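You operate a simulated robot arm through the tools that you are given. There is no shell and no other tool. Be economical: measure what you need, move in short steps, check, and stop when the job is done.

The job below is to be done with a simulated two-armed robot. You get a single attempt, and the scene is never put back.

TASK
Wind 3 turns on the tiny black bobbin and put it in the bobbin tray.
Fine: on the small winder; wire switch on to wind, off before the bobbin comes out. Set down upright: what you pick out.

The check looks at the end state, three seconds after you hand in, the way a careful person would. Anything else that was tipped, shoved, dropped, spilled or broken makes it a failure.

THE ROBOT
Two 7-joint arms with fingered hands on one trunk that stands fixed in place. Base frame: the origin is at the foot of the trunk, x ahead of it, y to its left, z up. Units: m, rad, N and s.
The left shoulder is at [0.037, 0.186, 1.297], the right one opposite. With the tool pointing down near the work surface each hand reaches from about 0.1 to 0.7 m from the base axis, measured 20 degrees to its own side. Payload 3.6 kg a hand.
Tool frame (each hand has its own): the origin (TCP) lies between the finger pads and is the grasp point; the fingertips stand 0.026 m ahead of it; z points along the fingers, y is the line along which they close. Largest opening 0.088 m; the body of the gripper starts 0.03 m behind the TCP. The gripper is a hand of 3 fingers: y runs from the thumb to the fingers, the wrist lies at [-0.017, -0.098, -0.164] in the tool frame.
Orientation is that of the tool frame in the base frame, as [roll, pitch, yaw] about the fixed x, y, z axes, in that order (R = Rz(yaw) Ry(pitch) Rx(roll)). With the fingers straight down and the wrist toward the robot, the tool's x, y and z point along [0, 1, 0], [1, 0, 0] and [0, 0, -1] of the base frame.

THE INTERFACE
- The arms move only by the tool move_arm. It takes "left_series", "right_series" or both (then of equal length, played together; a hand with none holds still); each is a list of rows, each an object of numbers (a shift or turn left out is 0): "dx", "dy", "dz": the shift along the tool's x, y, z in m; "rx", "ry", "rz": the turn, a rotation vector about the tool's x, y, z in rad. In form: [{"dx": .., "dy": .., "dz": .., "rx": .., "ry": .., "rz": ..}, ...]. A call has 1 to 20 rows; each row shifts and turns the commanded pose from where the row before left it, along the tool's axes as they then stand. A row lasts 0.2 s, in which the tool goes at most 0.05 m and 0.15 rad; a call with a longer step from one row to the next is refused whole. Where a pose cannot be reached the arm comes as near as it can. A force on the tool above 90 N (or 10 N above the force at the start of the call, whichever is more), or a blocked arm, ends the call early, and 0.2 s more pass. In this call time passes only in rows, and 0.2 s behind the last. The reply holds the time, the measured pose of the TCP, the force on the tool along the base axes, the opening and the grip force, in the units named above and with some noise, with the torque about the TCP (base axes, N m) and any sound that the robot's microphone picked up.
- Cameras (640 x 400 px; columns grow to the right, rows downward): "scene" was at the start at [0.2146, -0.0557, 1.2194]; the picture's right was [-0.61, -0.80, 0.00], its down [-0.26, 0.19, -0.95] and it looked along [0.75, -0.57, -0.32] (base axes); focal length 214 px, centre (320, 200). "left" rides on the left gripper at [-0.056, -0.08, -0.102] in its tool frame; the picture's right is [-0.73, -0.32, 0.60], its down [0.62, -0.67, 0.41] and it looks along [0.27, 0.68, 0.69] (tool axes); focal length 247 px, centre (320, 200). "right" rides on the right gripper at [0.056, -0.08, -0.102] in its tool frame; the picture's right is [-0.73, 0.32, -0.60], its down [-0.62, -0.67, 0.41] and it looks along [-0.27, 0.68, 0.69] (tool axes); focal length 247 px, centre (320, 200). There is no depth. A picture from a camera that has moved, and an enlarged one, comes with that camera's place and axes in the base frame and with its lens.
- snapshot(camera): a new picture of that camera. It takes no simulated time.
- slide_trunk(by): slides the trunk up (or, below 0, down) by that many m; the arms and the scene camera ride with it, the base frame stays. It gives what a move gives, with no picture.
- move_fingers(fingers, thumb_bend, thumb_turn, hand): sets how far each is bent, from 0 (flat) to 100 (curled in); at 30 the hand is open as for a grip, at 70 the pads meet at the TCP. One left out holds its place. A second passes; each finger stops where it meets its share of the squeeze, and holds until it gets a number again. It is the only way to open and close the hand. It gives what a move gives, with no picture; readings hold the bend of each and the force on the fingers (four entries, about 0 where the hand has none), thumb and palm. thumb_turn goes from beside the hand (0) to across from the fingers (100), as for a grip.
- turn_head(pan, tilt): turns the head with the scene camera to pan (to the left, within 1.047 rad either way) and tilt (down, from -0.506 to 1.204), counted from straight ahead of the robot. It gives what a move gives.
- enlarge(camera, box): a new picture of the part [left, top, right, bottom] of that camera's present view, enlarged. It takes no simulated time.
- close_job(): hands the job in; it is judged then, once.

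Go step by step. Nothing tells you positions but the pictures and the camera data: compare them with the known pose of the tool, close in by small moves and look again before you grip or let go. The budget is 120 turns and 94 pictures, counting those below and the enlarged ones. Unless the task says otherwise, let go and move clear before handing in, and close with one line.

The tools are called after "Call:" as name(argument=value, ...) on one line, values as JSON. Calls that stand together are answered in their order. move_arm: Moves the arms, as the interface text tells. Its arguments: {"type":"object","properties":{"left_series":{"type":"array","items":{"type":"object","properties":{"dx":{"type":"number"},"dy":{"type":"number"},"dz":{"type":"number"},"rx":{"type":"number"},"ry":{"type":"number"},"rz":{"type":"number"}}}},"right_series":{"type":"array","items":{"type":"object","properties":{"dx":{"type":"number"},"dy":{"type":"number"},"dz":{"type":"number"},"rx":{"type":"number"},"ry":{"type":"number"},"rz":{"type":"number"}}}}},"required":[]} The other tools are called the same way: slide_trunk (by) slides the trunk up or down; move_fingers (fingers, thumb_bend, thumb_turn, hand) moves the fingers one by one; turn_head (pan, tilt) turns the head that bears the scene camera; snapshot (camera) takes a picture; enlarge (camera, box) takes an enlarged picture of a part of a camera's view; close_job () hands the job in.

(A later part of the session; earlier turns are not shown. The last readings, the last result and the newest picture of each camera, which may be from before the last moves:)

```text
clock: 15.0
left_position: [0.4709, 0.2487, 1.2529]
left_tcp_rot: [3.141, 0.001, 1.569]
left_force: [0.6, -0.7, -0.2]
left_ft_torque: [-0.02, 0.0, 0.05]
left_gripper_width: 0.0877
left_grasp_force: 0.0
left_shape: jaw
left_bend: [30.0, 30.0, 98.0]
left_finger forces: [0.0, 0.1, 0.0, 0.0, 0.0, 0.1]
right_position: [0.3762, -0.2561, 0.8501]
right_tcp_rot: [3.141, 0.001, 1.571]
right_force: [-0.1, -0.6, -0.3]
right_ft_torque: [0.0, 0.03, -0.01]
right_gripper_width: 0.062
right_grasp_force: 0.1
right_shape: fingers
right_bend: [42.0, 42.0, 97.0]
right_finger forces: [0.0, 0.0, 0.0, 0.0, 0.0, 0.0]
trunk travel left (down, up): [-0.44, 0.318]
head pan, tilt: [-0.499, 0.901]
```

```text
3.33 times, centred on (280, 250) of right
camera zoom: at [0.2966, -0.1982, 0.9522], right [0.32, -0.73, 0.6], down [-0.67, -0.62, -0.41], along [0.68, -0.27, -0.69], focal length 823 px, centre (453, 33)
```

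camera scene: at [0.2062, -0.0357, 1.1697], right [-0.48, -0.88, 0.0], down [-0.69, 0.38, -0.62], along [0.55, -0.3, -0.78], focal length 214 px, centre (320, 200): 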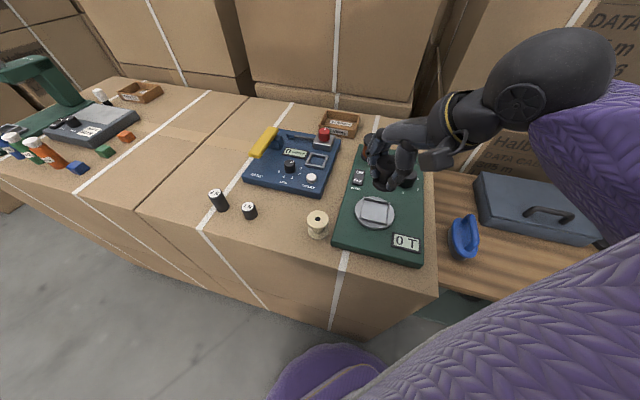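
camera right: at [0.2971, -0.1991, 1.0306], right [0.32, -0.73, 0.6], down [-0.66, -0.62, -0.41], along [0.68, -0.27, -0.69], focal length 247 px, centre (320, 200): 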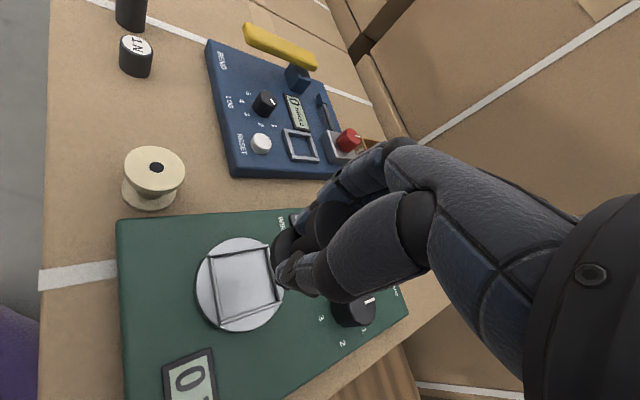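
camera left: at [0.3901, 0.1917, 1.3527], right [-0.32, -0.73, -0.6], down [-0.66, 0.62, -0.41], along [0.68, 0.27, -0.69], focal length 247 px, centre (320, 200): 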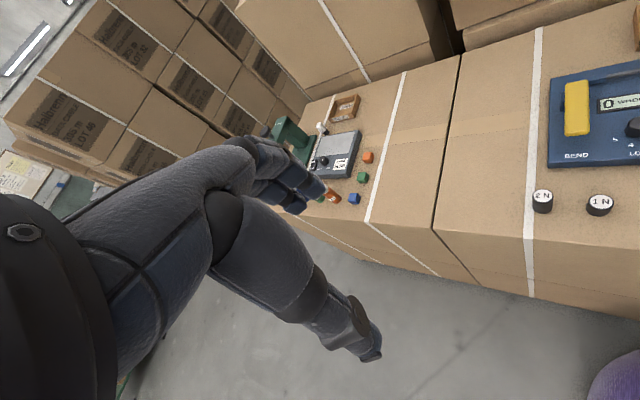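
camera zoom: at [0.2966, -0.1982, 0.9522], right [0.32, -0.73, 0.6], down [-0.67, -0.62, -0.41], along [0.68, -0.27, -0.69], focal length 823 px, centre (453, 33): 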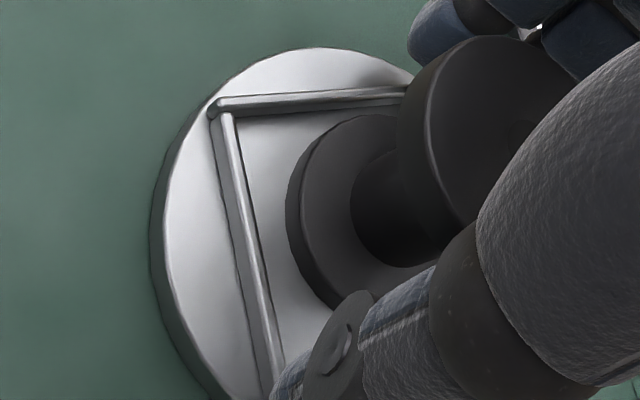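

The fingers are clear, so I'll raise the hand straight up and inspect the seating.

Call:
move_arm(right_series=[{"dz": -0.01}, {"dz": -0.02}, {"dz": -0.03}, {"dz": -0.04}])

Call:
enlarge(camera="scene", box=[335, 140, 435, 260])

Call:
enlarge(camera="right", box=[150, 180, 400, 400])

```text
clock: 16.0
left_position: [0.4709, 0.2502, 1.2522]
left_tcp_rot: [-3.141, -0.001, 1.571]
left_force: [0.0, 0.7, 0.4]
left_ft_torque: [-0.03, 0.0, 0.01]
left_gripper_width: 0.0877
left_grasp_force: 0.0
left_shape: jaw
left_bend: [30.0, 30.0, 98.0]
left_finger forces: [0.0, 0.0, 0.0, 0.1, 0.0, 0.0]
right_position: [0.3754, -0.2536, 0.9511]
right_tcp_rot: [3.141, 0.0, 1.571]
right_force: [-0.1, 0.2, 0.3]
right_ft_torque: [0.01, 0.03, 0.0]
right_gripper_width: 0.0621
right_grasp_force: 0.1
right_shape: fingers
right_bend: [42.0, 42.0, 97.0]
right_finger forces: [0.1, 0.0, 0.0, 0.0, 0.0, 0.0]
trunk travel left (down, up): [-0.44, 0.318]
head pan, tilt: [-0.499, 0.901]
```

```text
3.33 times, centred on (385, 200) of scene
camera zoom: at [0.2067, -0.0352, 1.1696], right [-0.48, -0.88, 0.0], down [-0.69, 0.38, -0.62], along [0.55, -0.3, -0.78], focal length 715 px, centre (103, 200)
```

zoom: 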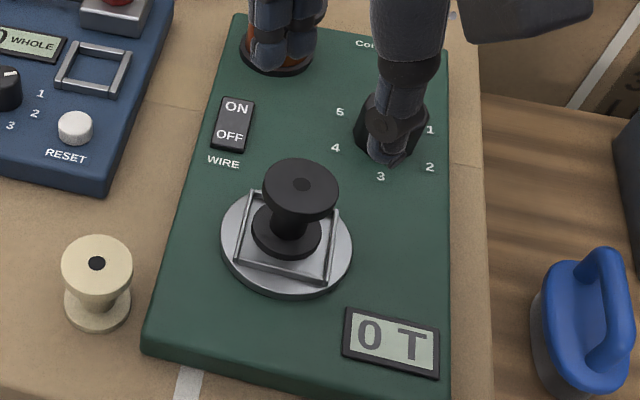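

```text
1.82 times, centred on (275, 290) of right
camera zoom: at [0.2972, -0.1961, 1.0536], right [0.32, -0.74, 0.6], down [-0.67, -0.62, -0.41], along [0.67, -0.27, -0.69], focal length 449 px, centre (402, 36)
```

zoom: 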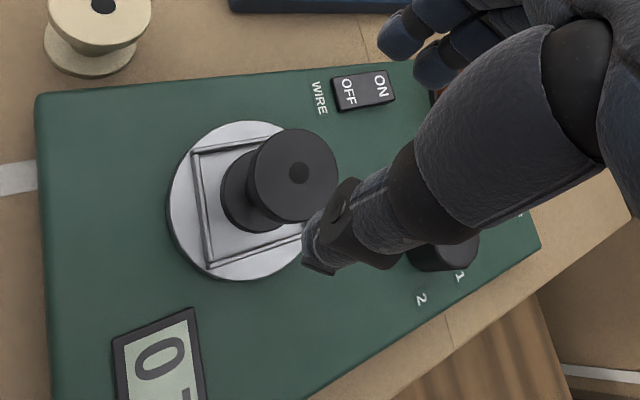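

I'll zoom in once more to check that it sits flat.

Call:
enlarge(camera="scene", box=[360, 175, 410, 225])

Call:
enlarge(camera="scene", box=[350, 160, 380, 190])

```text
8.00 times, centred on (385, 200) of scene
camera zoom: at [0.2067, -0.0352, 1.1696], right [-0.48, -0.88, 0.0], down [-0.69, 0.38, -0.62], along [0.55, -0.3, -0.78], focal length 1716 px, centre (-200, 200)
```

zoom: 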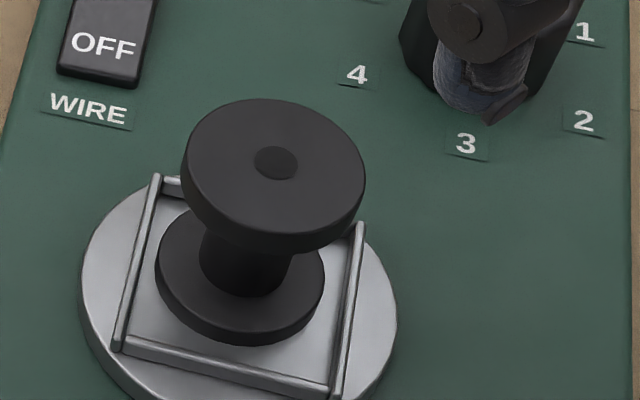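

```text
13.33 times, centred on (365, 175) of scene
camera zoom: at [0.2067, -0.0352, 1.1696], right [-0.48, -0.88, 0.0], down [-0.69, 0.38, -0.62], along [0.55, -0.3, -0.78], focal length 2860 px, centre (-280, 533)
```

zoom: 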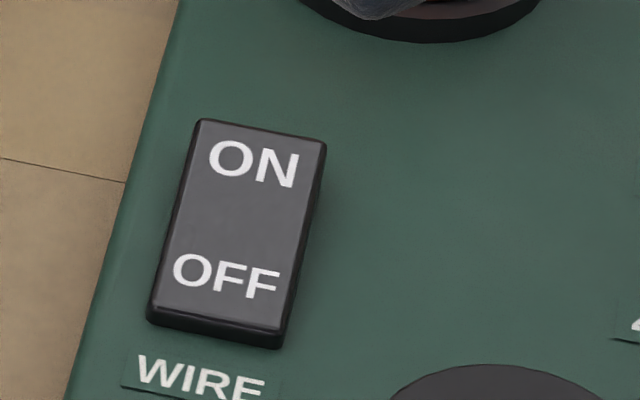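

The bobbin stands upright inside the frame. The ON end of the switch is at about (0.478, -0.289, 0.818), so I'll curl the fingers to make a pusher and move over it.

Call:
move_fingers(hand="right", fingers=70, thumb_bend=40)

Call:
move_arm(right_series=[{"dx": -0.0125, "dy": 0.033}, {"dx": -0.0125, "dy": 0.033}, {"dx": -0.0125, "dy": 0.0335}, {"dz": 0.03}, {"dz": 0.02}])

Call:
snapshot(camera="right")

Call:
enlarge(camera="scene", box=[330, 110, 440, 230])

```text
clock: 17.0
left_position: [0.4705, 0.2482, 1.2519]
left_tcp_rot: [-3.141, 0.0, 1.571]
left_force: [-0.1, 0.1, 0.7]
left_ft_torque: [-0.01, 0.0, -0.02]
left_gripper_width: 0.0875
left_grasp_force: 0.1
left_shape: jaw
left_bend: [30.0, 30.0, 98.0]
left_finger forces: [0.0, 0.0, 0.0, 0.1, 0.0, 0.0]
right_position: [0.3766, -0.2538, 0.9507]
right_tcp_rot: [-3.141, 0.001, 1.573]
right_force: [-0.3, -0.6, 0.4]
right_ft_torque: [0.03, 0.01, -0.01]
right_gripper_width: 0.0341
right_grasp_force: 0.0
right_shape: fingers
right_bend: [70.0, 40.0, 97.0]
right_finger forces: [0.0, 0.0, 0.0, 0.0, 0.0, 0.1]
trunk travel left (down, up): [-0.44, 0.318]
head pan, tilt: [-0.499, 0.901]
```

```text
clock: 18.2
left_position: [0.4715, 0.2482, 1.2531]
left_tcp_rot: [-3.141, -0.001, 1.572]
left_force: [0.9, -0.1, 0.3]
left_ft_torque: [0.0, 0.02, 0.01]
left_gripper_width: 0.0878
left_grasp_force: 0.1
left_shape: jaw
left_bend: [30.0, 30.0, 98.0]
left_finger forces: [0.0, 0.0, 0.0, 0.0, 0.0, 0.0]
right_position: [0.4754, -0.2908, 0.9009]
right_tcp_rot: [-3.141, 0.0, 1.571]
right_force: [-0.5, 0.6, 0.5]
right_ft_torque: [-0.01, 0.01, -0.01]
right_gripper_width: 0.034
right_grasp_force: 0.0
right_shape: fingers
right_bend: [70.0, 40.0, 97.0]
right_finger forces: [0.1, 0.0, 0.0, 0.1, 0.0, 0.1]
trunk travel left (down, up): [-0.44, 0.318]
head pan, tilt: [-0.499, 0.901]
```

```text
49 pictures are left
camera right: at [0.3966, -0.2341, 1.0024], right [0.32, -0.73, 0.6], down [-0.66, -0.62, -0.41], along [0.68, -0.27, -0.69], focal length 247 px, centre (320, 200)
```

right: 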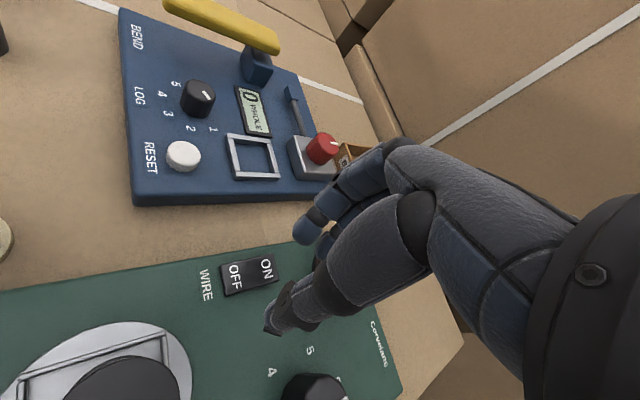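

```text
3.33 times, centred on (385, 170) of scene
camera zoom: at [0.207, -0.0353, 1.1695], right [-0.48, -0.88, 0.0], down [-0.69, 0.38, -0.62], along [0.54, -0.3, -0.78], focal length 715 px, centre (103, 300)
```

zoom: 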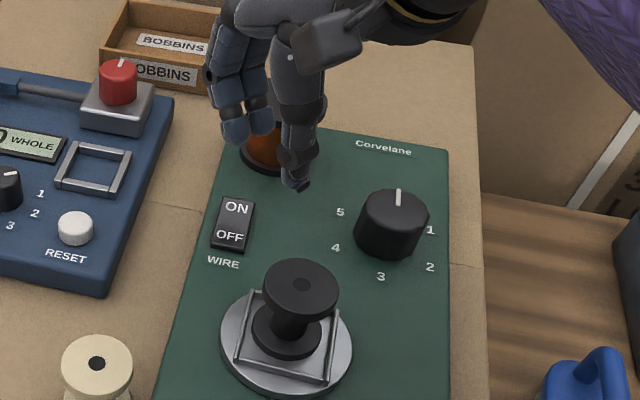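

A single thumb tip makes a cleaner pusher. I'll open the fingers, bend the thumb, and line its tip up over the ON end.

Call:
move_fingers(hand="right", fingers=30, thumb_bend=65)

Call:
move_arm(right_series=[{"dy": 0.0125, "dz": 0.02}, {"dz": 0.02}])

Call:
enlarge(camera="right", box=[180, 160, 400, 380])

Call:
enlarge(camera="scene", box=[340, 120, 430, 210])

```text
clock: 19.2
left_position: [0.4718, 0.249, 1.2518]
left_tcp_rot: [-3.14, 0.0, 1.571]
left_force: [0.1, -0.8, 1.1]
left_ft_torque: [0.0, 0.02, -0.02]
left_gripper_width: 0.0878
left_grasp_force: 0.1
left_shape: jaw
left_bend: [30.0, 30.0, 98.0]
left_finger forces: [0.1, 0.0, 0.0, 0.0, 0.0, 0.1]
right_position: [0.4751, -0.2929, 0.9007]
right_tcp_rot: [3.14, -0.001, 1.57]
right_force: [-0.1, 0.3, -0.5]
right_ft_torque: [0.02, 0.0, 0.0]
right_gripper_width: 0.0508
right_grasp_force: 0.1
right_shape: fingers
right_bend: [30.0, 65.0, 97.0]
right_finger forces: [0.0, 0.0, 0.0, 0.0, 0.1, 0.0]
trunk travel left (down, up): [-0.44, 0.318]
head pan, tilt: [-0.499, 0.901]
```

```text
clock: 19.8
left_position: [0.4707, 0.2472, 1.252]
left_tcp_rot: [-3.141, 0.0, 1.571]
left_force: [0.1, -0.5, -0.4]
left_ft_torque: [-0.01, 0.01, 0.01]
left_gripper_width: 0.0878
left_grasp_force: 0.0
left_shape: jaw
left_bend: [30.0, 30.0, 98.0]
left_finger forces: [0.1, 0.1, 0.1, 0.0, 0.1, 0.0]
right_position: [0.4875, -0.2923, 0.8601]
right_tcp_rot: [-3.141, -0.002, 1.571]
right_force: [0.4, 0.5, 0.0]
right_ft_torque: [-0.01, -0.02, 0.02]
right_gripper_width: 0.0511
right_grasp_force: 0.1
right_shape: fingers
right_bend: [30.0, 65.0, 97.0]
right_finger forces: [0.0, 0.1, 0.1, 0.0, 0.1, 0.0]
trunk travel left (down, up): [-0.44, 0.318]
head pan, tilt: [-0.499, 0.901]
```

```text
1.82 times, centred on (290, 270) of right
camera zoom: at [0.4079, -0.2342, 0.9634], right [0.32, -0.74, 0.6], down [-0.66, -0.62, -0.41], along [0.68, -0.27, -0.69], focal length 449 px, centre (374, 73)
```

zoom: 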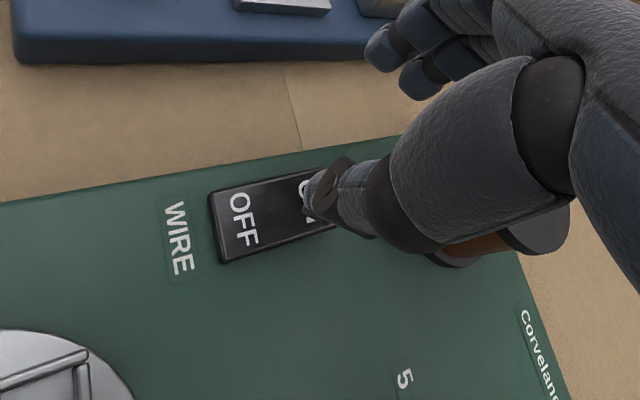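

```text
4.44 times, centred on (385, 165) of scene
camera zoom: at [0.2063, -0.0353, 1.1697], right [-0.48, -0.88, 0.0], down [-0.69, 0.38, -0.62], along [0.55, -0.3, -0.78], focal length 953 px, centre (31, 356)
```

zoom: 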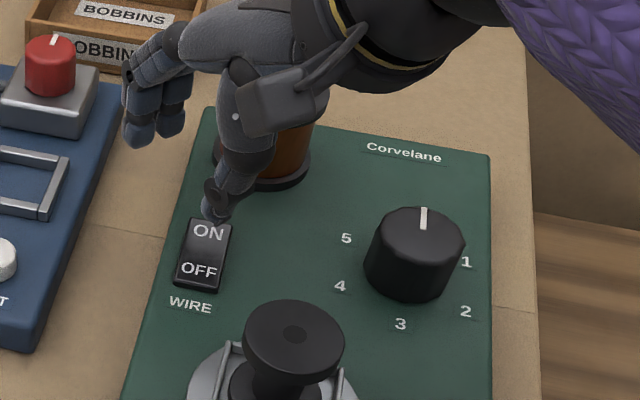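

The thumb tip is almost over the ON lettering. I'll shift 4 mm outward and press down in small steps.

Call:
move_arm(right_series=[{"dy": 0.004, "dz": 0.008}, {"dz": 0.004}, {"dz": 0.003}, {"dz": 0.003}])

Call:
enlarge(camera="scene", box=[340, 120, 430, 210])

```text
clock: 20.8
left_position: [0.4708, 0.2496, 1.2523]
left_tcp_rot: [-3.141, 0.001, 1.569]
left_force: [-0.7, 0.1, -0.3]
left_ft_torque: [0.02, -0.01, 0.02]
left_gripper_width: 0.0876
left_grasp_force: 0.0
left_shape: jaw
left_bend: [30.0, 30.0, 98.0]
left_finger forces: [0.0, 0.1, 0.0, 0.0, 0.0, 0.0]
right_position: [0.4913, -0.2934, 0.8422]
right_tcp_rot: [-3.141, 0.0, 1.571]
right_force: [-0.2, 0.7, 0.4]
right_ft_torque: [-0.02, -0.04, -0.02]
right_gripper_width: 0.0511
right_grasp_force: 0.0
right_shape: fingers
right_bend: [30.0, 65.0, 97.0]
right_finger forces: [0.1, 0.1, 0.0, 0.0, 0.0, 0.0]
trunk travel left (down, up): [-0.44, 0.318]
head pan, tilt: [-0.499, 0.901]
```

```text
4.44 times, centred on (385, 165) of scene
camera zoom: at [0.2066, -0.0353, 1.1696], right [-0.48, -0.88, 0.0], down [-0.69, 0.38, -0.62], along [0.55, -0.3, -0.78], focal length 953 px, centre (31, 356)
```

zoom: 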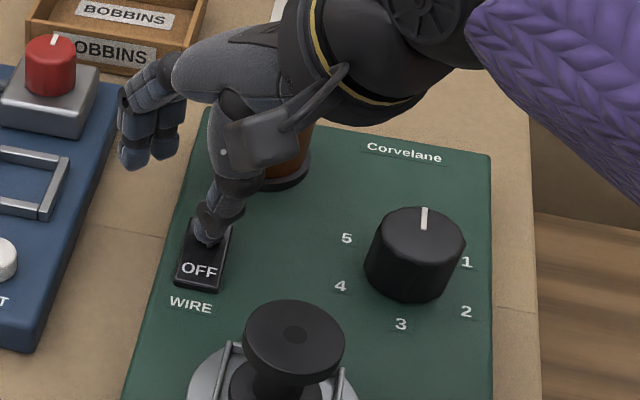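

No contact yet. The tip is a little short of the ON lettering, so I'll adjust and continue down.

Call:
move_arm(right_series=[{"dy": 0.004, "dx": -0.003}, {"dz": 0.002}, {"dz": 0.002}, {"dz": 0.002}])

Call:
enlarge(camera="scene", box=[350, 140, 410, 200])

```text
clock: 21.8
left_position: [0.4694, 0.2489, 1.252]
left_tcp_rot: [3.141, 0.0, 1.57]
left_force: [-0.6, 0.0, -0.1]
left_ft_torque: [0.0, -0.01, -0.03]
left_gripper_width: 0.0876
left_grasp_force: 0.0
left_shape: jaw
left_bend: [30.0, 30.0, 98.0]
left_finger forces: [0.1, 0.1, 0.1, 0.1, 0.0, 0.0]
right_position: [0.4962, -0.2957, 0.8379]
right_tcp_rot: [3.134, 0.0, 1.571]
right_force: [-1.9, -1.5, 19.6]
right_ft_torque: [0.13, 0.41, 0.04]
right_gripper_width: 0.0512
right_grasp_force: 9.1
right_shape: fingers
right_bend: [30.0, 66.0, 98.0]
right_finger forces: [0.0, 0.0, 0.0, 0.1, 19.0, 0.1]
trunk travel left (down, up): [-0.44, 0.318]
head pan, tilt: [-0.499, 0.901]
```

```text
6.67 times, centred on (380, 170) of scene
camera zoom: at [0.2051, -0.0346, 1.1702], right [-0.48, -0.88, 0.0], down [-0.69, 0.38, -0.62], along [0.55, -0.3, -0.78], focal length 1430 px, centre (-80, 400)
```

zoom: 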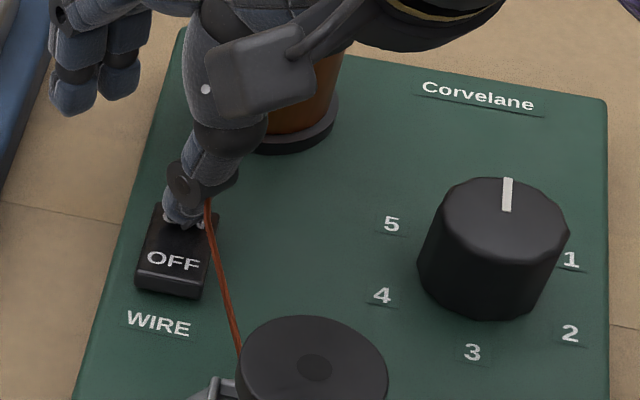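

The wire now runs from the spool to the bobbin, so the switch is ON. I'll lift off and move over the knob.

Call:
move_arm(right_series=[{"dz": -0.02}, {"dz": -0.03}, {"dz": -0.04}, {"dx": -0.026, "dy": -0.027}, {"dx": -0.026, "dy": -0.027}, {"dx": -0.026, "dy": -0.027}])

Call:
move_fingers(hand="right", fingers=36, thumb_bend=36)

Call:
snapshot(camera="right")

Call:
enlarge(camera="scene", box=[330, 130, 450, 260])

```text
clock: 23.2
left_position: [0.47, 0.2476, 1.253]
left_tcp_rot: [3.141, 0.0, 1.571]
left_force: [0.0, 0.4, -0.3]
left_ft_torque: [-0.01, 0.0, 0.0]
left_gripper_width: 0.0879
left_grasp_force: 0.1
left_shape: jaw
left_bend: [30.0, 30.0, 98.0]
left_finger forces: [0.0, 0.0, 0.0, 0.0, 0.0, 0.0]
right_position: [0.413, -0.3757, 0.9266]
right_tcp_rot: [3.14, -0.001, 1.572]
right_force: [0.0, -0.1, -0.4]
right_ft_torque: [0.02, -0.01, 0.03]
right_gripper_width: 0.0505
right_grasp_force: 0.1
right_shape: fingers
right_bend: [30.0, 65.0, 98.0]
right_finger forces: [0.0, 0.1, 0.0, 0.0, 0.0, 0.0]
trunk travel left (down, up): [-0.44, 0.318]
head pan, tilt: [-0.499, 0.901]
```

```text
clock: 24.2
left_position: [0.4711, 0.25, 1.2518]
left_tcp_rot: [-3.141, -0.001, 1.57]
left_force: [0.6, -0.5, 0.7]
left_ft_torque: [0.02, 0.0, 0.0]
left_gripper_width: 0.0877
left_grasp_force: 0.2
left_shape: jaw
left_bend: [30.0, 30.0, 98.0]
left_finger forces: [0.0, 0.1, 0.1, 0.1, 0.1, 0.1]
right_position: [0.4137, -0.3744, 0.9261]
right_tcp_rot: [3.141, 0.001, 1.57]
right_force: [-0.5, 0.0, -0.1]
right_ft_torque: [0.0, -0.04, 0.0]
right_gripper_width: 0.0757
right_grasp_force: 0.1
right_shape: fingers
right_bend: [36.0, 36.0, 98.0]
right_finger forces: [0.1, 0.1, 0.0, 0.2, 0.0, 0.0]
trunk travel left (down, up): [-0.44, 0.318]
head pan, tilt: [-0.499, 0.901]
```

```text
43 pictures are left
camera right: at [0.3347, -0.3166, 1.0289], right [0.32, -0.73, 0.6], down [-0.67, -0.62, -0.41], along [0.68, -0.27, -0.69], focal length 247 px, centre (320, 200)
```

right: 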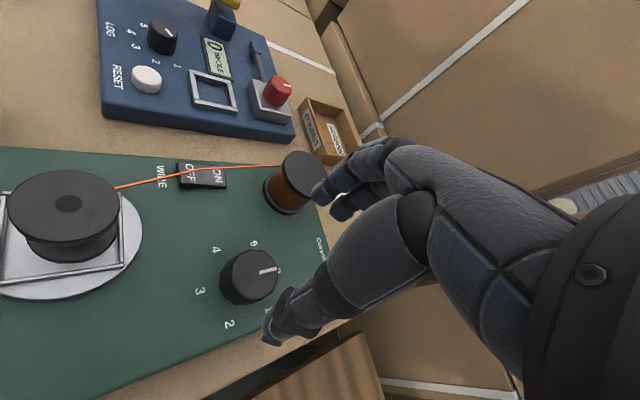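

```text
3.08 times, centred on (390, 195) of scene
camera zoom: at [0.2066, -0.0353, 1.1696], right [-0.48, -0.88, 0.0], down [-0.69, 0.38, -0.62], along [0.55, -0.3, -0.78], focal length 660 px, centre (105, 215)
```

zoom: 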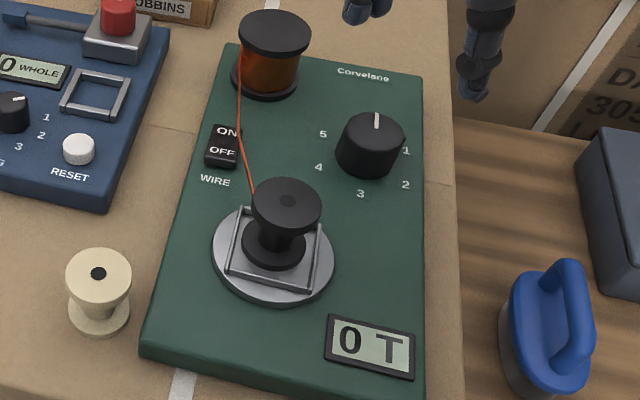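

The knob centre is at about (0.411, -0.366), with its top near z 0.84, and position 3 is half a turn clockwise. I'll pre-rotate the hand counter-clockwise above the knob to leave room for the turn.

Call:
move_arm(right_series=[{"dx": 0.0084, "dy": -0.0027}, {"rz": -0.14}, {"rz": -0.14}, {"rz": -0.14}, {"rz": -0.14}, {"rz": -0.14}, {"rz": -0.14}, {"rz": -0.14}, {"rz": -0.14}, {"rz": -0.14}, {"rz": -0.14}])

Call:
snapshot(camera="right")

Call:
snapshot(camera="scene")

```text
clock: 26.6
left_position: [0.4711, 0.2481, 1.2507]
left_tcp_rot: [3.141, 0.0, 1.572]
left_force: [-0.9, -0.1, 0.8]
left_ft_torque: [-0.02, -0.01, 0.0]
left_gripper_width: 0.0876
left_grasp_force: 0.0
left_shape: jaw
left_bend: [30.0, 30.0, 98.0]
left_finger forces: [0.1, 0.0, 0.0, 0.0, 0.0, 0.0]
right_position: [0.4114, -0.365, 0.9268]
right_tcp_rot: [-3.141, 0.001, 2.972]
right_force: [-0.6, 0.3, 0.1]
right_ft_torque: [-0.03, -0.03, -0.02]
right_gripper_width: 0.0752
right_grasp_force: 0.1
right_shape: fingers
right_bend: [36.0, 36.0, 98.0]
right_finger forces: [0.0, 0.0, 0.1, 0.0, 0.0, 0.0]
trunk travel left (down, up): [-0.44, 0.318]
head pan, tilt: [-0.499, 0.901]
```

```text
41 pictures are left
camera right: at [0.3447, -0.434, 1.0284], right [0.78, 0.19, 0.6], down [0.5, -0.76, -0.41], along [0.38, 0.62, -0.69], focal length 247 px, centre (320, 200)
```

right: 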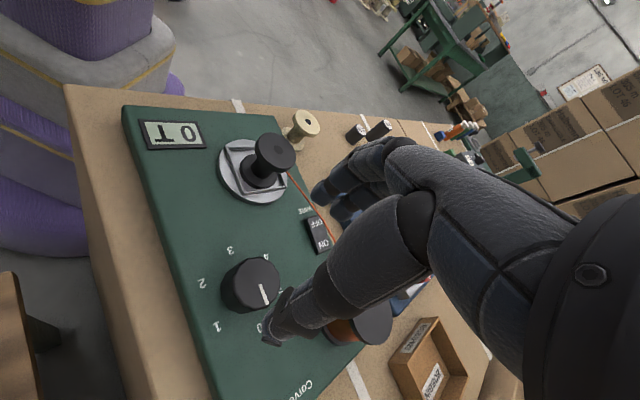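

```text
40 pictures are left
camera scene: at [0.2069, -0.0353, 1.1696], right [-0.48, -0.88, 0.0], down [-0.69, 0.38, -0.62], along [0.55, -0.3, -0.78], focal length 214 px, centre (320, 200)
```

scene: 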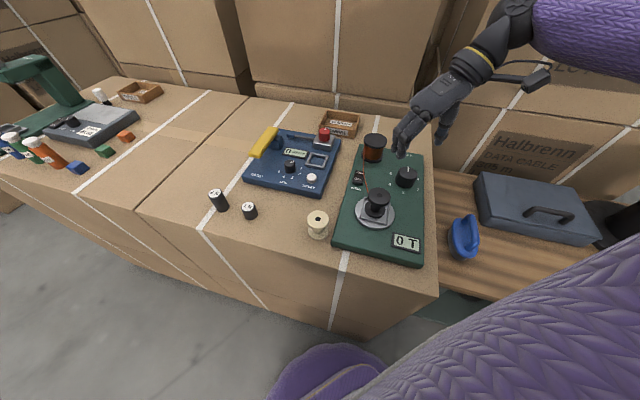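

The pose is good. The refined knob centre is (0.4145, -0.368), so I'll go down around it with the fingers on the bobbin side and the thumb opposite.

Call:
move_arm(right_series=[{"dx": -0.0035, "dy": -0.0025, "dz": 0.03}, {"dz": 0.025}, {"dz": 0.02}])

Call:
snapshot(camera="right")

Call:
enlarge(camera="scene", box=[340, 120, 450, 230])

```text
clock: 27.4
left_position: [0.4714, 0.249, 1.2522]
left_tcp_rot: [-3.141, 0.0, 1.574]
left_force: [-0.6, 0.0, -0.3]
left_ft_torque: [0.01, 0.03, -0.01]
left_gripper_width: 0.0878
left_grasp_force: 0.0
left_shape: jaw
left_bend: [30.0, 30.0, 98.0]
left_finger forces: [0.1, 0.1, 0.1, 0.0, 0.1, 0.0]
right_position: [0.4153, -0.3691, 0.8503]
right_tcp_rot: [-3.14, 0.001, 2.97]
right_force: [0.2, 0.1, -0.3]
right_ft_torque: [0.01, 0.01, 0.02]
right_gripper_width: 0.0755
right_grasp_force: 0.1
right_shape: fingers
right_bend: [36.0, 36.0, 98.0]
right_finger forces: [0.1, 0.0, 0.0, 0.1, 0.0, 0.0]
trunk travel left (down, up): [-0.44, 0.318]
head pan, tilt: [-0.499, 0.901]
```

```text
39 pictures are left
camera right: at [0.3479, -0.4363, 0.9535], right [0.78, 0.19, 0.6], down [0.5, -0.76, -0.41], along [0.38, 0.62, -0.69], focal length 247 px, centre (320, 200)
```

right: 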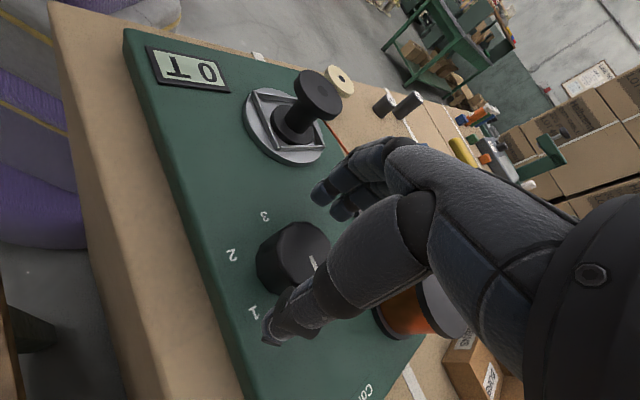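

```text
3.64 times, centred on (395, 175) of scene
camera zoom: at [0.2068, -0.0353, 1.1696], right [-0.48, -0.88, 0.0], down [-0.69, 0.38, -0.62], along [0.55, -0.3, -0.78], focal length 780 px, centre (47, 291)
```

zoom: 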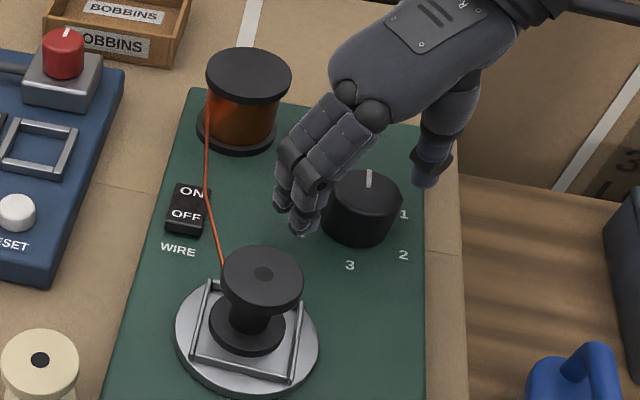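

The hand is centred on the knob. I'll go down to grip height and close.

Call:
move_arm(right_series=[{"dz": 0.013}])

Call:
move_fingers(hand="right", fingers=60, thumb_bend=60)

Call:
enlarge(camera="scene", box=[340, 120, 450, 230])

```text
clock: 27.8
left_position: [0.4706, 0.2481, 1.2517]
left_tcp_rot: [-3.141, -0.002, 1.57]
left_force: [0.5, -0.1, 0.1]
left_ft_torque: [-0.05, -0.01, 0.0]
left_gripper_width: 0.088
left_grasp_force: 0.1
left_shape: jaw
left_bend: [30.0, 30.0, 98.0]
left_finger forces: [0.1, 0.1, 0.1, 0.0, 0.0, 0.1]
right_position: [0.4157, -0.3686, 0.8382]
right_tcp_rot: [3.141, -0.002, 2.971]
right_force: [-0.7, 0.3, 0.4]
right_ft_torque: [0.02, -0.02, -0.01]
right_gripper_width: 0.0757
right_grasp_force: 0.1
right_shape: fingers
right_bend: [36.0, 36.0, 98.0]
right_finger forces: [0.0, 0.0, 0.0, 0.1, 0.0, 0.1]
trunk travel left (down, up): [-0.44, 0.318]
head pan, tilt: [-0.499, 0.901]
```

```text
clock: 28.8
left_position: [0.4714, 0.248, 1.2514]
left_tcp_rot: [-3.141, -0.001, 1.571]
left_force: [-0.3, 0.5, -0.7]
left_ft_torque: [0.0, -0.01, 0.02]
left_gripper_width: 0.0877
left_grasp_force: 0.1
left_shape: jaw
left_bend: [30.0, 30.0, 98.0]
left_finger forces: [0.1, 0.0, 0.0, 0.0, 0.0, 0.0]
right_position: [0.4169, -0.3694, 0.8392]
right_tcp_rot: [3.141, 0.0, 2.97]
right_force: [0.3, -3.2, 0.3]
right_ft_torque: [0.03, -0.01, 0.03]
right_gripper_width: 0.0366
right_grasp_force: 6.5
right_shape: fingers
right_bend: [56.0, 53.0, 97.0]
right_finger forces: [4.8, 0.3, 0.0, 0.0, 8.2, 0.0]
trunk travel left (down, up): [-0.44, 0.318]
head pan, tilt: [-0.499, 0.901]
```

```text
3.64 times, centred on (395, 175) of scene
camera zoom: at [0.2066, -0.0357, 1.1696], right [-0.48, -0.88, 0.0], down [-0.69, 0.38, -0.62], along [0.55, -0.3, -0.78], focal length 780 px, centre (47, 291)
```

zoom: 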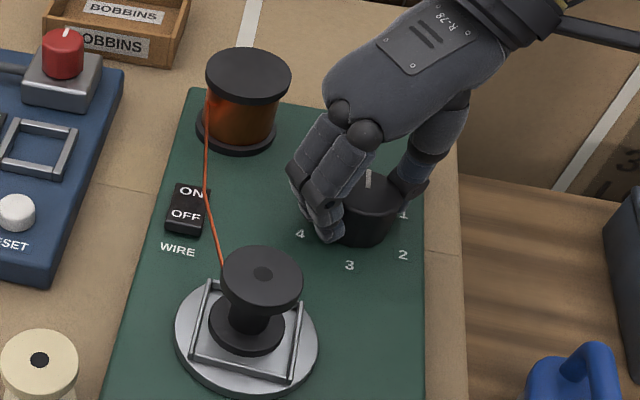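

I've gripped the knob, so I'll turn a little clockwise and see what the pointer and display do.

Call:
move_arm(right_series=[{"rz": 0.12}, {"rz": 0.12}, {"rz": 0.12}])

Call:
enlarge(camera="scene", box=[340, 130, 450, 260])

```text
clock: 29.6
left_position: [0.4708, 0.2482, 1.2515]
left_tcp_rot: [3.141, 0.001, 1.572]
left_force: [-0.3, 1.2, 1.4]
left_ft_torque: [0.04, 0.01, -0.02]
left_gripper_width: 0.0878
left_grasp_force: 0.1
left_shape: jaw
left_bend: [30.0, 30.0, 98.0]
left_finger forces: [0.0, 0.1, 0.0, 0.1, 0.1, 0.0]
right_position: [0.4145, -0.3693, 0.8377]
right_tcp_rot: [-3.141, 0.001, 2.611]
right_force: [1.6, -3.9, 2.2]
right_ft_torque: [-0.02, -0.02, 0.02]
right_gripper_width: 0.0369
right_grasp_force: 6.3
right_shape: fingers
right_bend: [57.0, 53.0, 98.0]
right_finger forces: [3.8, 1.0, 0.0, 0.1, 8.3, 0.0]
trunk travel left (down, up): [-0.44, 0.318]
head pan, tilt: [-0.499, 0.901]
```

```text
3.08 times, centred on (395, 195) of scene
camera zoom: at [0.2065, -0.0357, 1.1696], right [-0.48, -0.88, 0.0], down [-0.69, 0.38, -0.62], along [0.55, -0.3, -0.78], focal length 660 px, centre (89, 215)
```

zoom: 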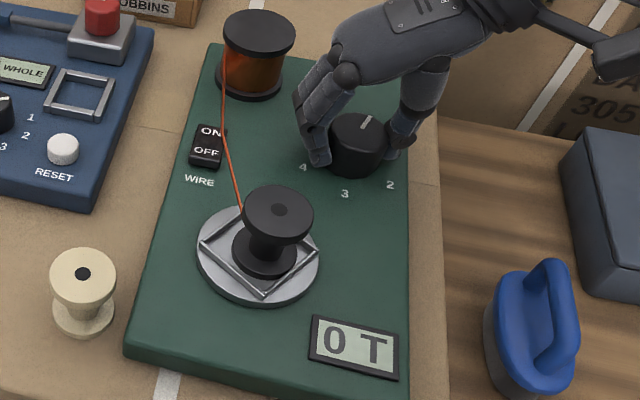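

The turntable moved. I'll check whether it keeps turning by letting time pass.

Call:
move_arm(right_series=[{}, {}])

Call:
enlarge(camera="scene", box=[340, 130, 450, 260])

```text
clock: 30.2
left_position: [0.4711, 0.2475, 1.2526]
left_tcp_rot: [-3.141, 0.0, 1.572]
left_force: [-0.8, 0.2, 0.3]
left_ft_torque: [-0.01, 0.02, 0.0]
left_gripper_width: 0.0879
left_grasp_force: 0.2
left_shape: jaw
left_bend: [30.0, 30.0, 98.0]
left_finger forces: [0.1, 0.0, 0.0, 0.0, 0.0, 0.0]
right_position: [0.4157, -0.3699, 0.8373]
right_tcp_rot: [-3.141, 0.0, 2.61]
right_force: [2.4, -5.1, 3.2]
right_ft_torque: [-0.03, -0.03, 0.01]
right_gripper_width: 0.037
right_grasp_force: 6.3
right_shape: fingers
right_bend: [57.0, 54.0, 98.0]
right_finger forces: [3.7, 1.1, 0.1, 0.1, 8.0, 0.0]
trunk travel left (down, up): [-0.44, 0.318]
head pan, tilt: [-0.499, 0.901]
```

```text
3.08 times, centred on (395, 195) of scene
camera zoom: at [0.2066, -0.0357, 1.1696], right [-0.48, -0.88, 0.0], down [-0.69, 0.38, -0.62], along [0.55, -0.3, -0.78], focal length 660 px, centre (89, 215)
```

zoom: 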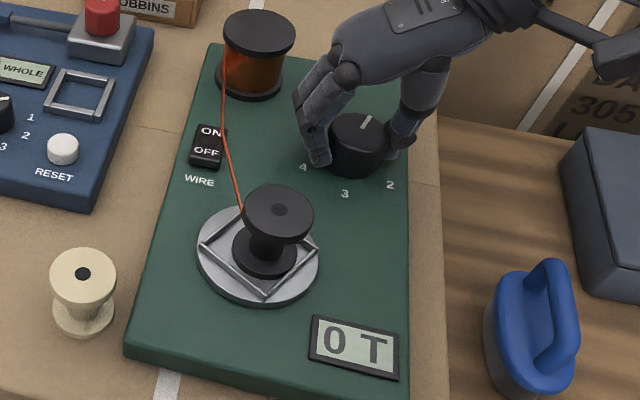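

The plate follows the knob position and then stops, so pointing at 3 should give three turns. I'll keep turning.

Call:
move_arm(right_series=[{"rz": 0.12}, {"rz": 0.12}, {"rz": 0.12}, {"rz": 0.12}, {"rz": 0.12}, {"rz": 0.12}, {"rz": 0.12}, {"rz": 0.12}, {"rz": 0.12}])

Call:
enlarge(camera="scene", box=[340, 130, 450, 260])

```text
clock: 32.2
left_position: [0.4701, 0.2476, 1.2519]
left_tcp_rot: [-3.141, 0.002, 1.571]
left_force: [0.4, 0.2, 0.1]
left_ft_torque: [0.0, 0.03, 0.01]
left_gripper_width: 0.0876
left_grasp_force: 0.0
left_shape: jaw
left_bend: [30.0, 30.0, 98.0]
left_finger forces: [0.0, 0.1, 0.0, 0.0, 0.0, 0.0]
right_position: [0.4152, -0.3707, 0.8361]
right_tcp_rot: [3.141, 0.0, 1.527]
right_force: [0.2, -8.4, 2.6]
right_ft_torque: [-0.16, -0.08, 0.01]
right_gripper_width: 0.0367
right_grasp_force: 7.2
right_shape: fingers
right_bend: [56.0, 54.0, 99.0]
right_finger forces: [1.7, 6.5, 0.1, 0.0, 6.0, 0.0]
trunk travel left (down, up): [-0.44, 0.318]
head pan, tilt: [-0.499, 0.901]
```

```text
3.08 times, centred on (395, 195) of scene
camera zoom: at [0.2064, -0.0358, 1.1696], right [-0.48, -0.88, 0.0], down [-0.69, 0.38, -0.62], along [0.55, -0.3, -0.78], focal length 660 px, centre (89, 215)
```

zoom: 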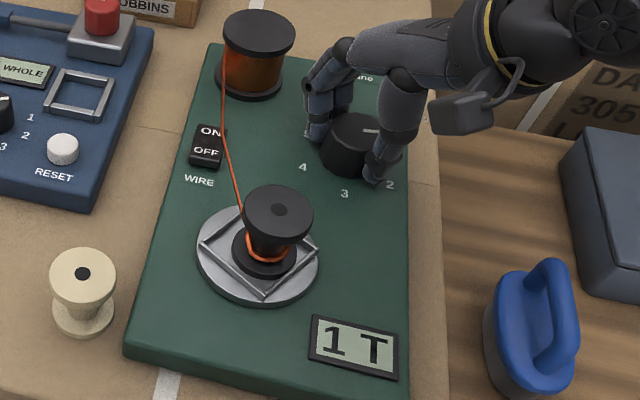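

The display shows 1 T and the wire is winding on. I'll release, rotate the hand back and re-grip to finish the turn.

Call:
move_fingers(hand="right", fingers=40, thumb_bend=40)

Call:
move_arm(right_series=[{"dx": -0.003, "rz": -0.14}, {"rz": -0.14}, {"rz": -0.14}, {"rz": -0.14}, {"rz": -0.14}, {"rz": -0.14}, {"rz": -0.14}, {"rz": -0.14}, {"rz": -0.14}, {"rz": -0.14}, {"rz": -0.14}])

Call:
enlarge(camera="scene", box=[340, 130, 450, 260])

```text
clock: 33.2
left_position: [0.47, 0.2487, 1.2522]
left_tcp_rot: [-3.14, -0.001, 1.571]
left_force: [-0.7, -0.6, 0.4]
left_ft_torque: [-0.02, -0.03, 0.03]
left_gripper_width: 0.0879
left_grasp_force: 0.0
left_shape: jaw
left_bend: [30.0, 30.0, 98.0]
left_finger forces: [0.1, 0.1, 0.0, 0.0, 0.1, 0.0]
right_position: [0.4157, -0.3687, 0.8379]
right_tcp_rot: [3.141, 0.0, 1.529]
right_force: [0.4, 0.0, -0.9]
right_ft_torque: [0.01, 0.05, 0.0]
right_gripper_width: 0.0666
right_grasp_force: 0.1
right_shape: fingers
right_bend: [40.0, 40.0, 98.0]
right_finger forces: [0.0, 0.1, 0.0, 0.0, 0.0, 0.1]
trunk travel left (down, up): [-0.44, 0.318]
head pan, tilt: [-0.499, 0.901]
```

```text
clock: 35.6
left_position: [0.4717, 0.2482, 1.2512]
left_tcp_rot: [3.14, 0.001, 1.571]
left_force: [0.1, -0.7, 0.1]
left_ft_torque: [0.02, -0.03, 0.0]
left_gripper_width: 0.0875
left_grasp_force: 0.0
left_shape: jaw
left_bend: [30.0, 30.0, 98.0]
left_finger forces: [0.0, 0.0, 0.1, 0.1, 0.0, 0.0]
right_position: [0.414, -0.3723, 0.8383]
right_tcp_rot: [3.141, -0.001, 3.071]
right_force: [0.1, -0.4, -0.5]
right_ft_torque: [0.04, -0.01, -0.01]
right_gripper_width: 0.0666
right_grasp_force: 0.0
right_shape: fingers
right_bend: [40.0, 40.0, 98.0]
right_finger forces: [0.0, 0.0, 0.0, 0.0, 0.1, 0.0]
trunk travel left (down, up): [-0.44, 0.318]
head pan, tilt: [-0.499, 0.901]
```

```text
3.08 times, centred on (395, 195) of scene
camera zoom: at [0.2069, -0.0352, 1.1696], right [-0.48, -0.88, 0.0], down [-0.69, 0.38, -0.62], along [0.54, -0.3, -0.78], focal length 660 px, centre (89, 215)
```

zoom: 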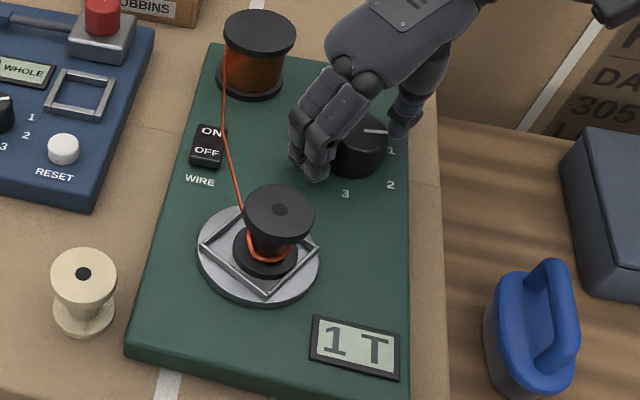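

The pointer is a bit past 1. I'll re-grip and turn on.

Call:
move_fingers(hand="right", fingers=60, thumb_bend=60)

Call:
move_arm(right_series=[{"rz": 0.12}, {"rz": 0.12}, {"rz": 0.12}, {"rz": 0.12}, {"rz": 0.12}, {"rz": 0.12}, {"rz": 0.12}, {"rz": 0.12}, {"rz": 0.12}, {"rz": 0.12}])

Call:
enlarge(camera="scene", box=[340, 130, 450, 260])

```text
clock: 36.6
left_position: [0.4698, 0.2492, 1.2524]
left_tcp_rot: [-3.14, 0.0, 1.572]
left_force: [0.5, -0.7, -0.5]
left_ft_torque: [0.0, 0.01, -0.01]
left_gripper_width: 0.0878
left_grasp_force: 0.1
left_shape: jaw
left_bend: [30.0, 30.0, 98.0]
left_finger forces: [0.0, 0.0, 0.0, 0.1, 0.0, 0.0]
right_position: [0.415, -0.3714, 0.8391]
right_tcp_rot: [3.139, 0.0, 3.07]
right_force: [-1.8, 3.1, 0.4]
right_ft_torque: [0.11, 0.05, 0.01]
right_gripper_width: 0.0364
right_grasp_force: 6.7
right_shape: fingers
right_bend: [55.0, 55.0, 97.0]
right_finger forces: [7.1, 1.3, 0.0, 0.0, 4.7, 0.0]
trunk travel left (down, up): [-0.44, 0.318]
head pan, tilt: [-0.499, 0.901]
```

```text
clock: 38.8
left_position: [0.471, 0.2477, 1.2522]
left_tcp_rot: [3.141, 0.0, 1.572]
left_force: [0.5, 0.2, -0.9]
left_ft_torque: [-0.03, -0.01, 0.02]
left_gripper_width: 0.0875
left_grasp_force: 0.0
left_shape: jaw
left_bend: [30.0, 30.0, 98.0]
left_finger forces: [0.0, 0.0, 0.1, 0.0, 0.1, 0.0]
right_position: [0.415, -0.3729, 0.8389]
right_tcp_rot: [3.14, 0.002, 1.868]
right_force: [-0.2, -0.5, 1.0]
right_ft_torque: [0.0, 0.0, 0.0]
right_gripper_width: 0.0365
right_grasp_force: 6.0
right_shape: fingers
right_bend: [56.0, 55.0, 97.0]
right_finger forces: [5.1, 1.1, 0.1, 0.0, 6.6, 0.0]
trunk travel left (down, up): [-0.44, 0.318]
head pan, tilt: [-0.499, 0.901]
```

```text
3.08 times, centred on (395, 195) of scene
camera zoom: at [0.2065, -0.0353, 1.1696], right [-0.48, -0.88, 0.0], down [-0.69, 0.38, -0.62], along [0.55, -0.3, -0.78], focal length 660 px, centre (89, 215)
```

zoom: 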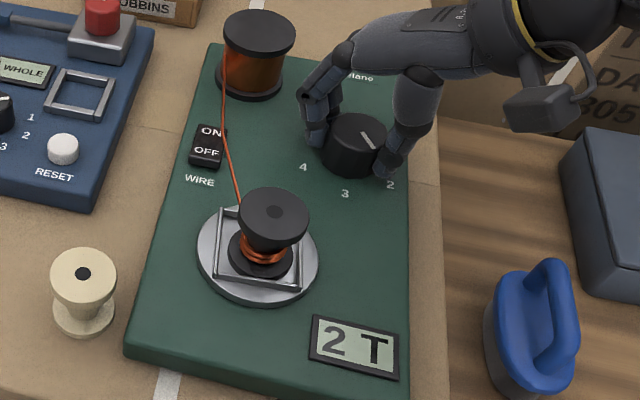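

The display shows 2 T. I'll keep going in smaller amounts.

Call:
move_arm(right_series=[{"rz": 0.1}, {"rz": 0.1}, {"rz": 0.1}, {"rz": 0.1}])

Call:
enlarge(camera="scene", box=[345, 135, 435, 255])

```text
clock: 39.8
left_position: [0.4705, 0.2494, 1.252]
left_tcp_rot: [-3.142, 0.001, 1.569]
left_force: [0.1, -0.5, 0.2]
left_ft_torque: [-0.01, 0.0, 0.02]
left_gripper_width: 0.0875
left_grasp_force: 0.2
left_shape: jaw
left_bend: [30.0, 30.0, 98.0]
left_finger forces: [0.0, 0.0, 0.1, 0.1, 0.0, 0.1]
right_position: [0.4148, -0.3734, 0.8389]
right_tcp_rot: [3.141, 0.0, 1.466]
right_force: [-2.5, -1.1, 1.7]
right_ft_torque: [-0.01, 0.01, 0.01]
right_gripper_width: 0.0367
right_grasp_force: 6.7
right_shape: fingers
right_bend: [56.0, 54.0, 97.0]
right_finger forces: [4.1, 1.1, 0.0, 0.1, 7.7, 0.0]
trunk travel left (down, up): [-0.44, 0.318]
head pan, tilt: [-0.499, 0.901]
```

```text
3.33 times, centred on (390, 195) of scene
camera zoom: at [0.2063, -0.0352, 1.1697], right [-0.48, -0.88, 0.0], down [-0.69, 0.38, -0.62], along [0.55, -0.3, -0.78], focal length 715 px, centre (87, 217)
```

zoom: 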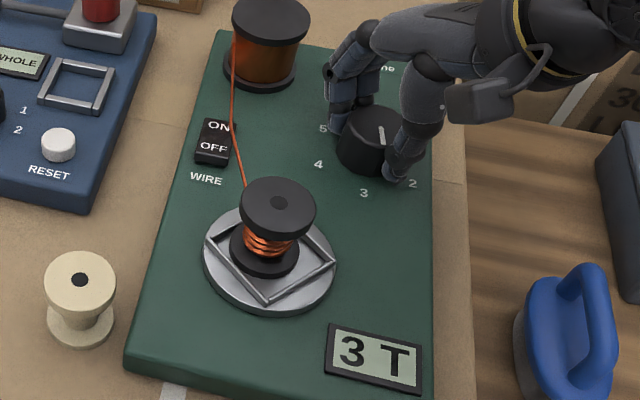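

The display shows 3 T, but the pointer seems slightly short of 3. I'll nudge a bit and look at the pointer and plate angle.

Call:
move_arm(right_series=[{"rz": 0.09}, {}])

Call:
enlarge(camera="scene", box=[350, 145, 430, 255])

```text
clock: 40.4
left_position: [0.4708, 0.2477, 1.2521]
left_tcp_rot: [3.141, 0.0, 1.57]
left_force: [0.9, 0.3, 0.0]
left_ft_torque: [0.02, 0.01, -0.01]
left_gripper_width: 0.0877
left_grasp_force: 0.1
left_shape: jaw
left_bend: [30.0, 30.0, 98.0]
left_finger forces: [0.0, 0.0, 0.0, 0.0, 0.0, 0.0]
right_position: [0.4147, -0.3729, 0.8377]
right_tcp_rot: [-3.14, 0.0, 1.376]
right_force: [-0.4, -1.9, -0.8]
right_ft_torque: [-0.05, 0.0, 0.0]
right_gripper_width: 0.0365
right_grasp_force: 6.7
right_shape: fingers
right_bend: [56.0, 54.0, 97.0]
right_finger forces: [4.4, 1.4, 0.0, 0.1, 6.8, 0.1]
trunk travel left (down, up): [-0.44, 0.318]
head pan, tilt: [-0.499, 0.901]
```

```text
3.64 times, centred on (390, 200) of scene
camera zoom: at [0.2064, -0.0355, 1.1696], right [-0.48, -0.88, 0.0], down [-0.69, 0.38, -0.62], along [0.55, -0.3, -0.78], focal length 780 px, centre (66, 200)
```

zoom: 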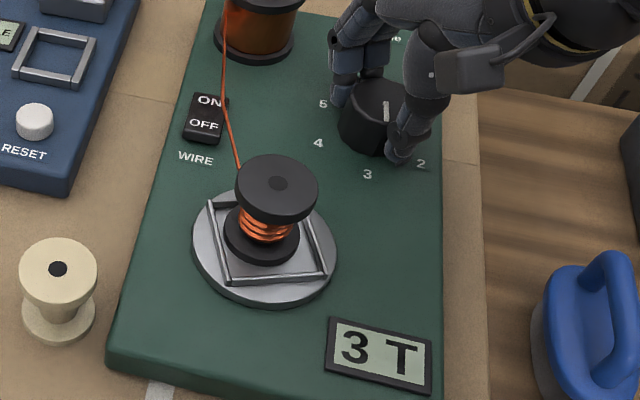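

The plate is now about 17° short of its starting alignment, which is about 3° on the knob. One tiny nudge should make exactly three turns.

Call:
move_arm(right_series=[{"rz": 0.05}, {}])

Call:
enlarge(camera="scene", box=[350, 145, 430, 255])

```text
clock: 41.0
left_position: [0.4704, 0.2486, 1.2517]
left_tcp_rot: [3.141, -0.001, 1.572]
left_force: [0.1, -0.3, -0.4]
left_ft_torque: [0.03, 0.0, 0.05]
left_gripper_width: 0.0877
left_grasp_force: 0.0
left_shape: jaw
left_bend: [30.0, 30.0, 98.0]
left_finger forces: [0.0, 0.0, 0.0, 0.0, 0.1, 0.0]
right_position: [0.4159, -0.3728, 0.8377]
right_tcp_rot: [3.141, 0.0, 1.329]
right_force: [-0.9, -2.1, -1.7]
right_ft_torque: [-0.04, -0.03, -0.05]
right_gripper_width: 0.0365
right_grasp_force: 5.8
right_shape: fingers
right_bend: [56.0, 54.0, 98.0]
right_finger forces: [4.4, 1.7, 0.1, 0.0, 6.0, 0.0]
trunk travel left (down, up): [-0.44, 0.318]
head pan, tilt: [-0.499, 0.901]
```

```text
3.64 times, centred on (390, 200) of scene
camera zoom: at [0.2066, -0.0355, 1.1696], right [-0.48, -0.88, 0.0], down [-0.69, 0.38, -0.62], along [0.55, -0.3, -0.78], focal length 780 px, centre (66, 200)
```

zoom: 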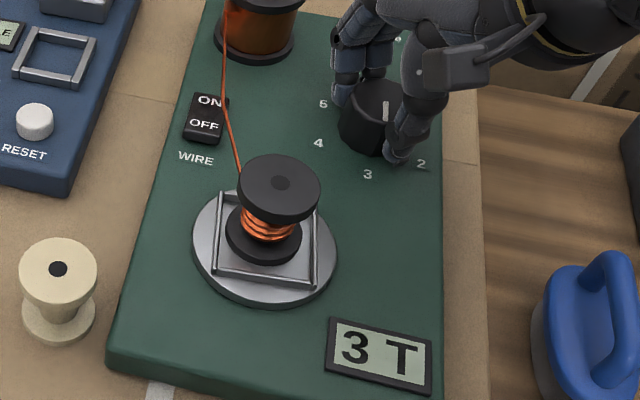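

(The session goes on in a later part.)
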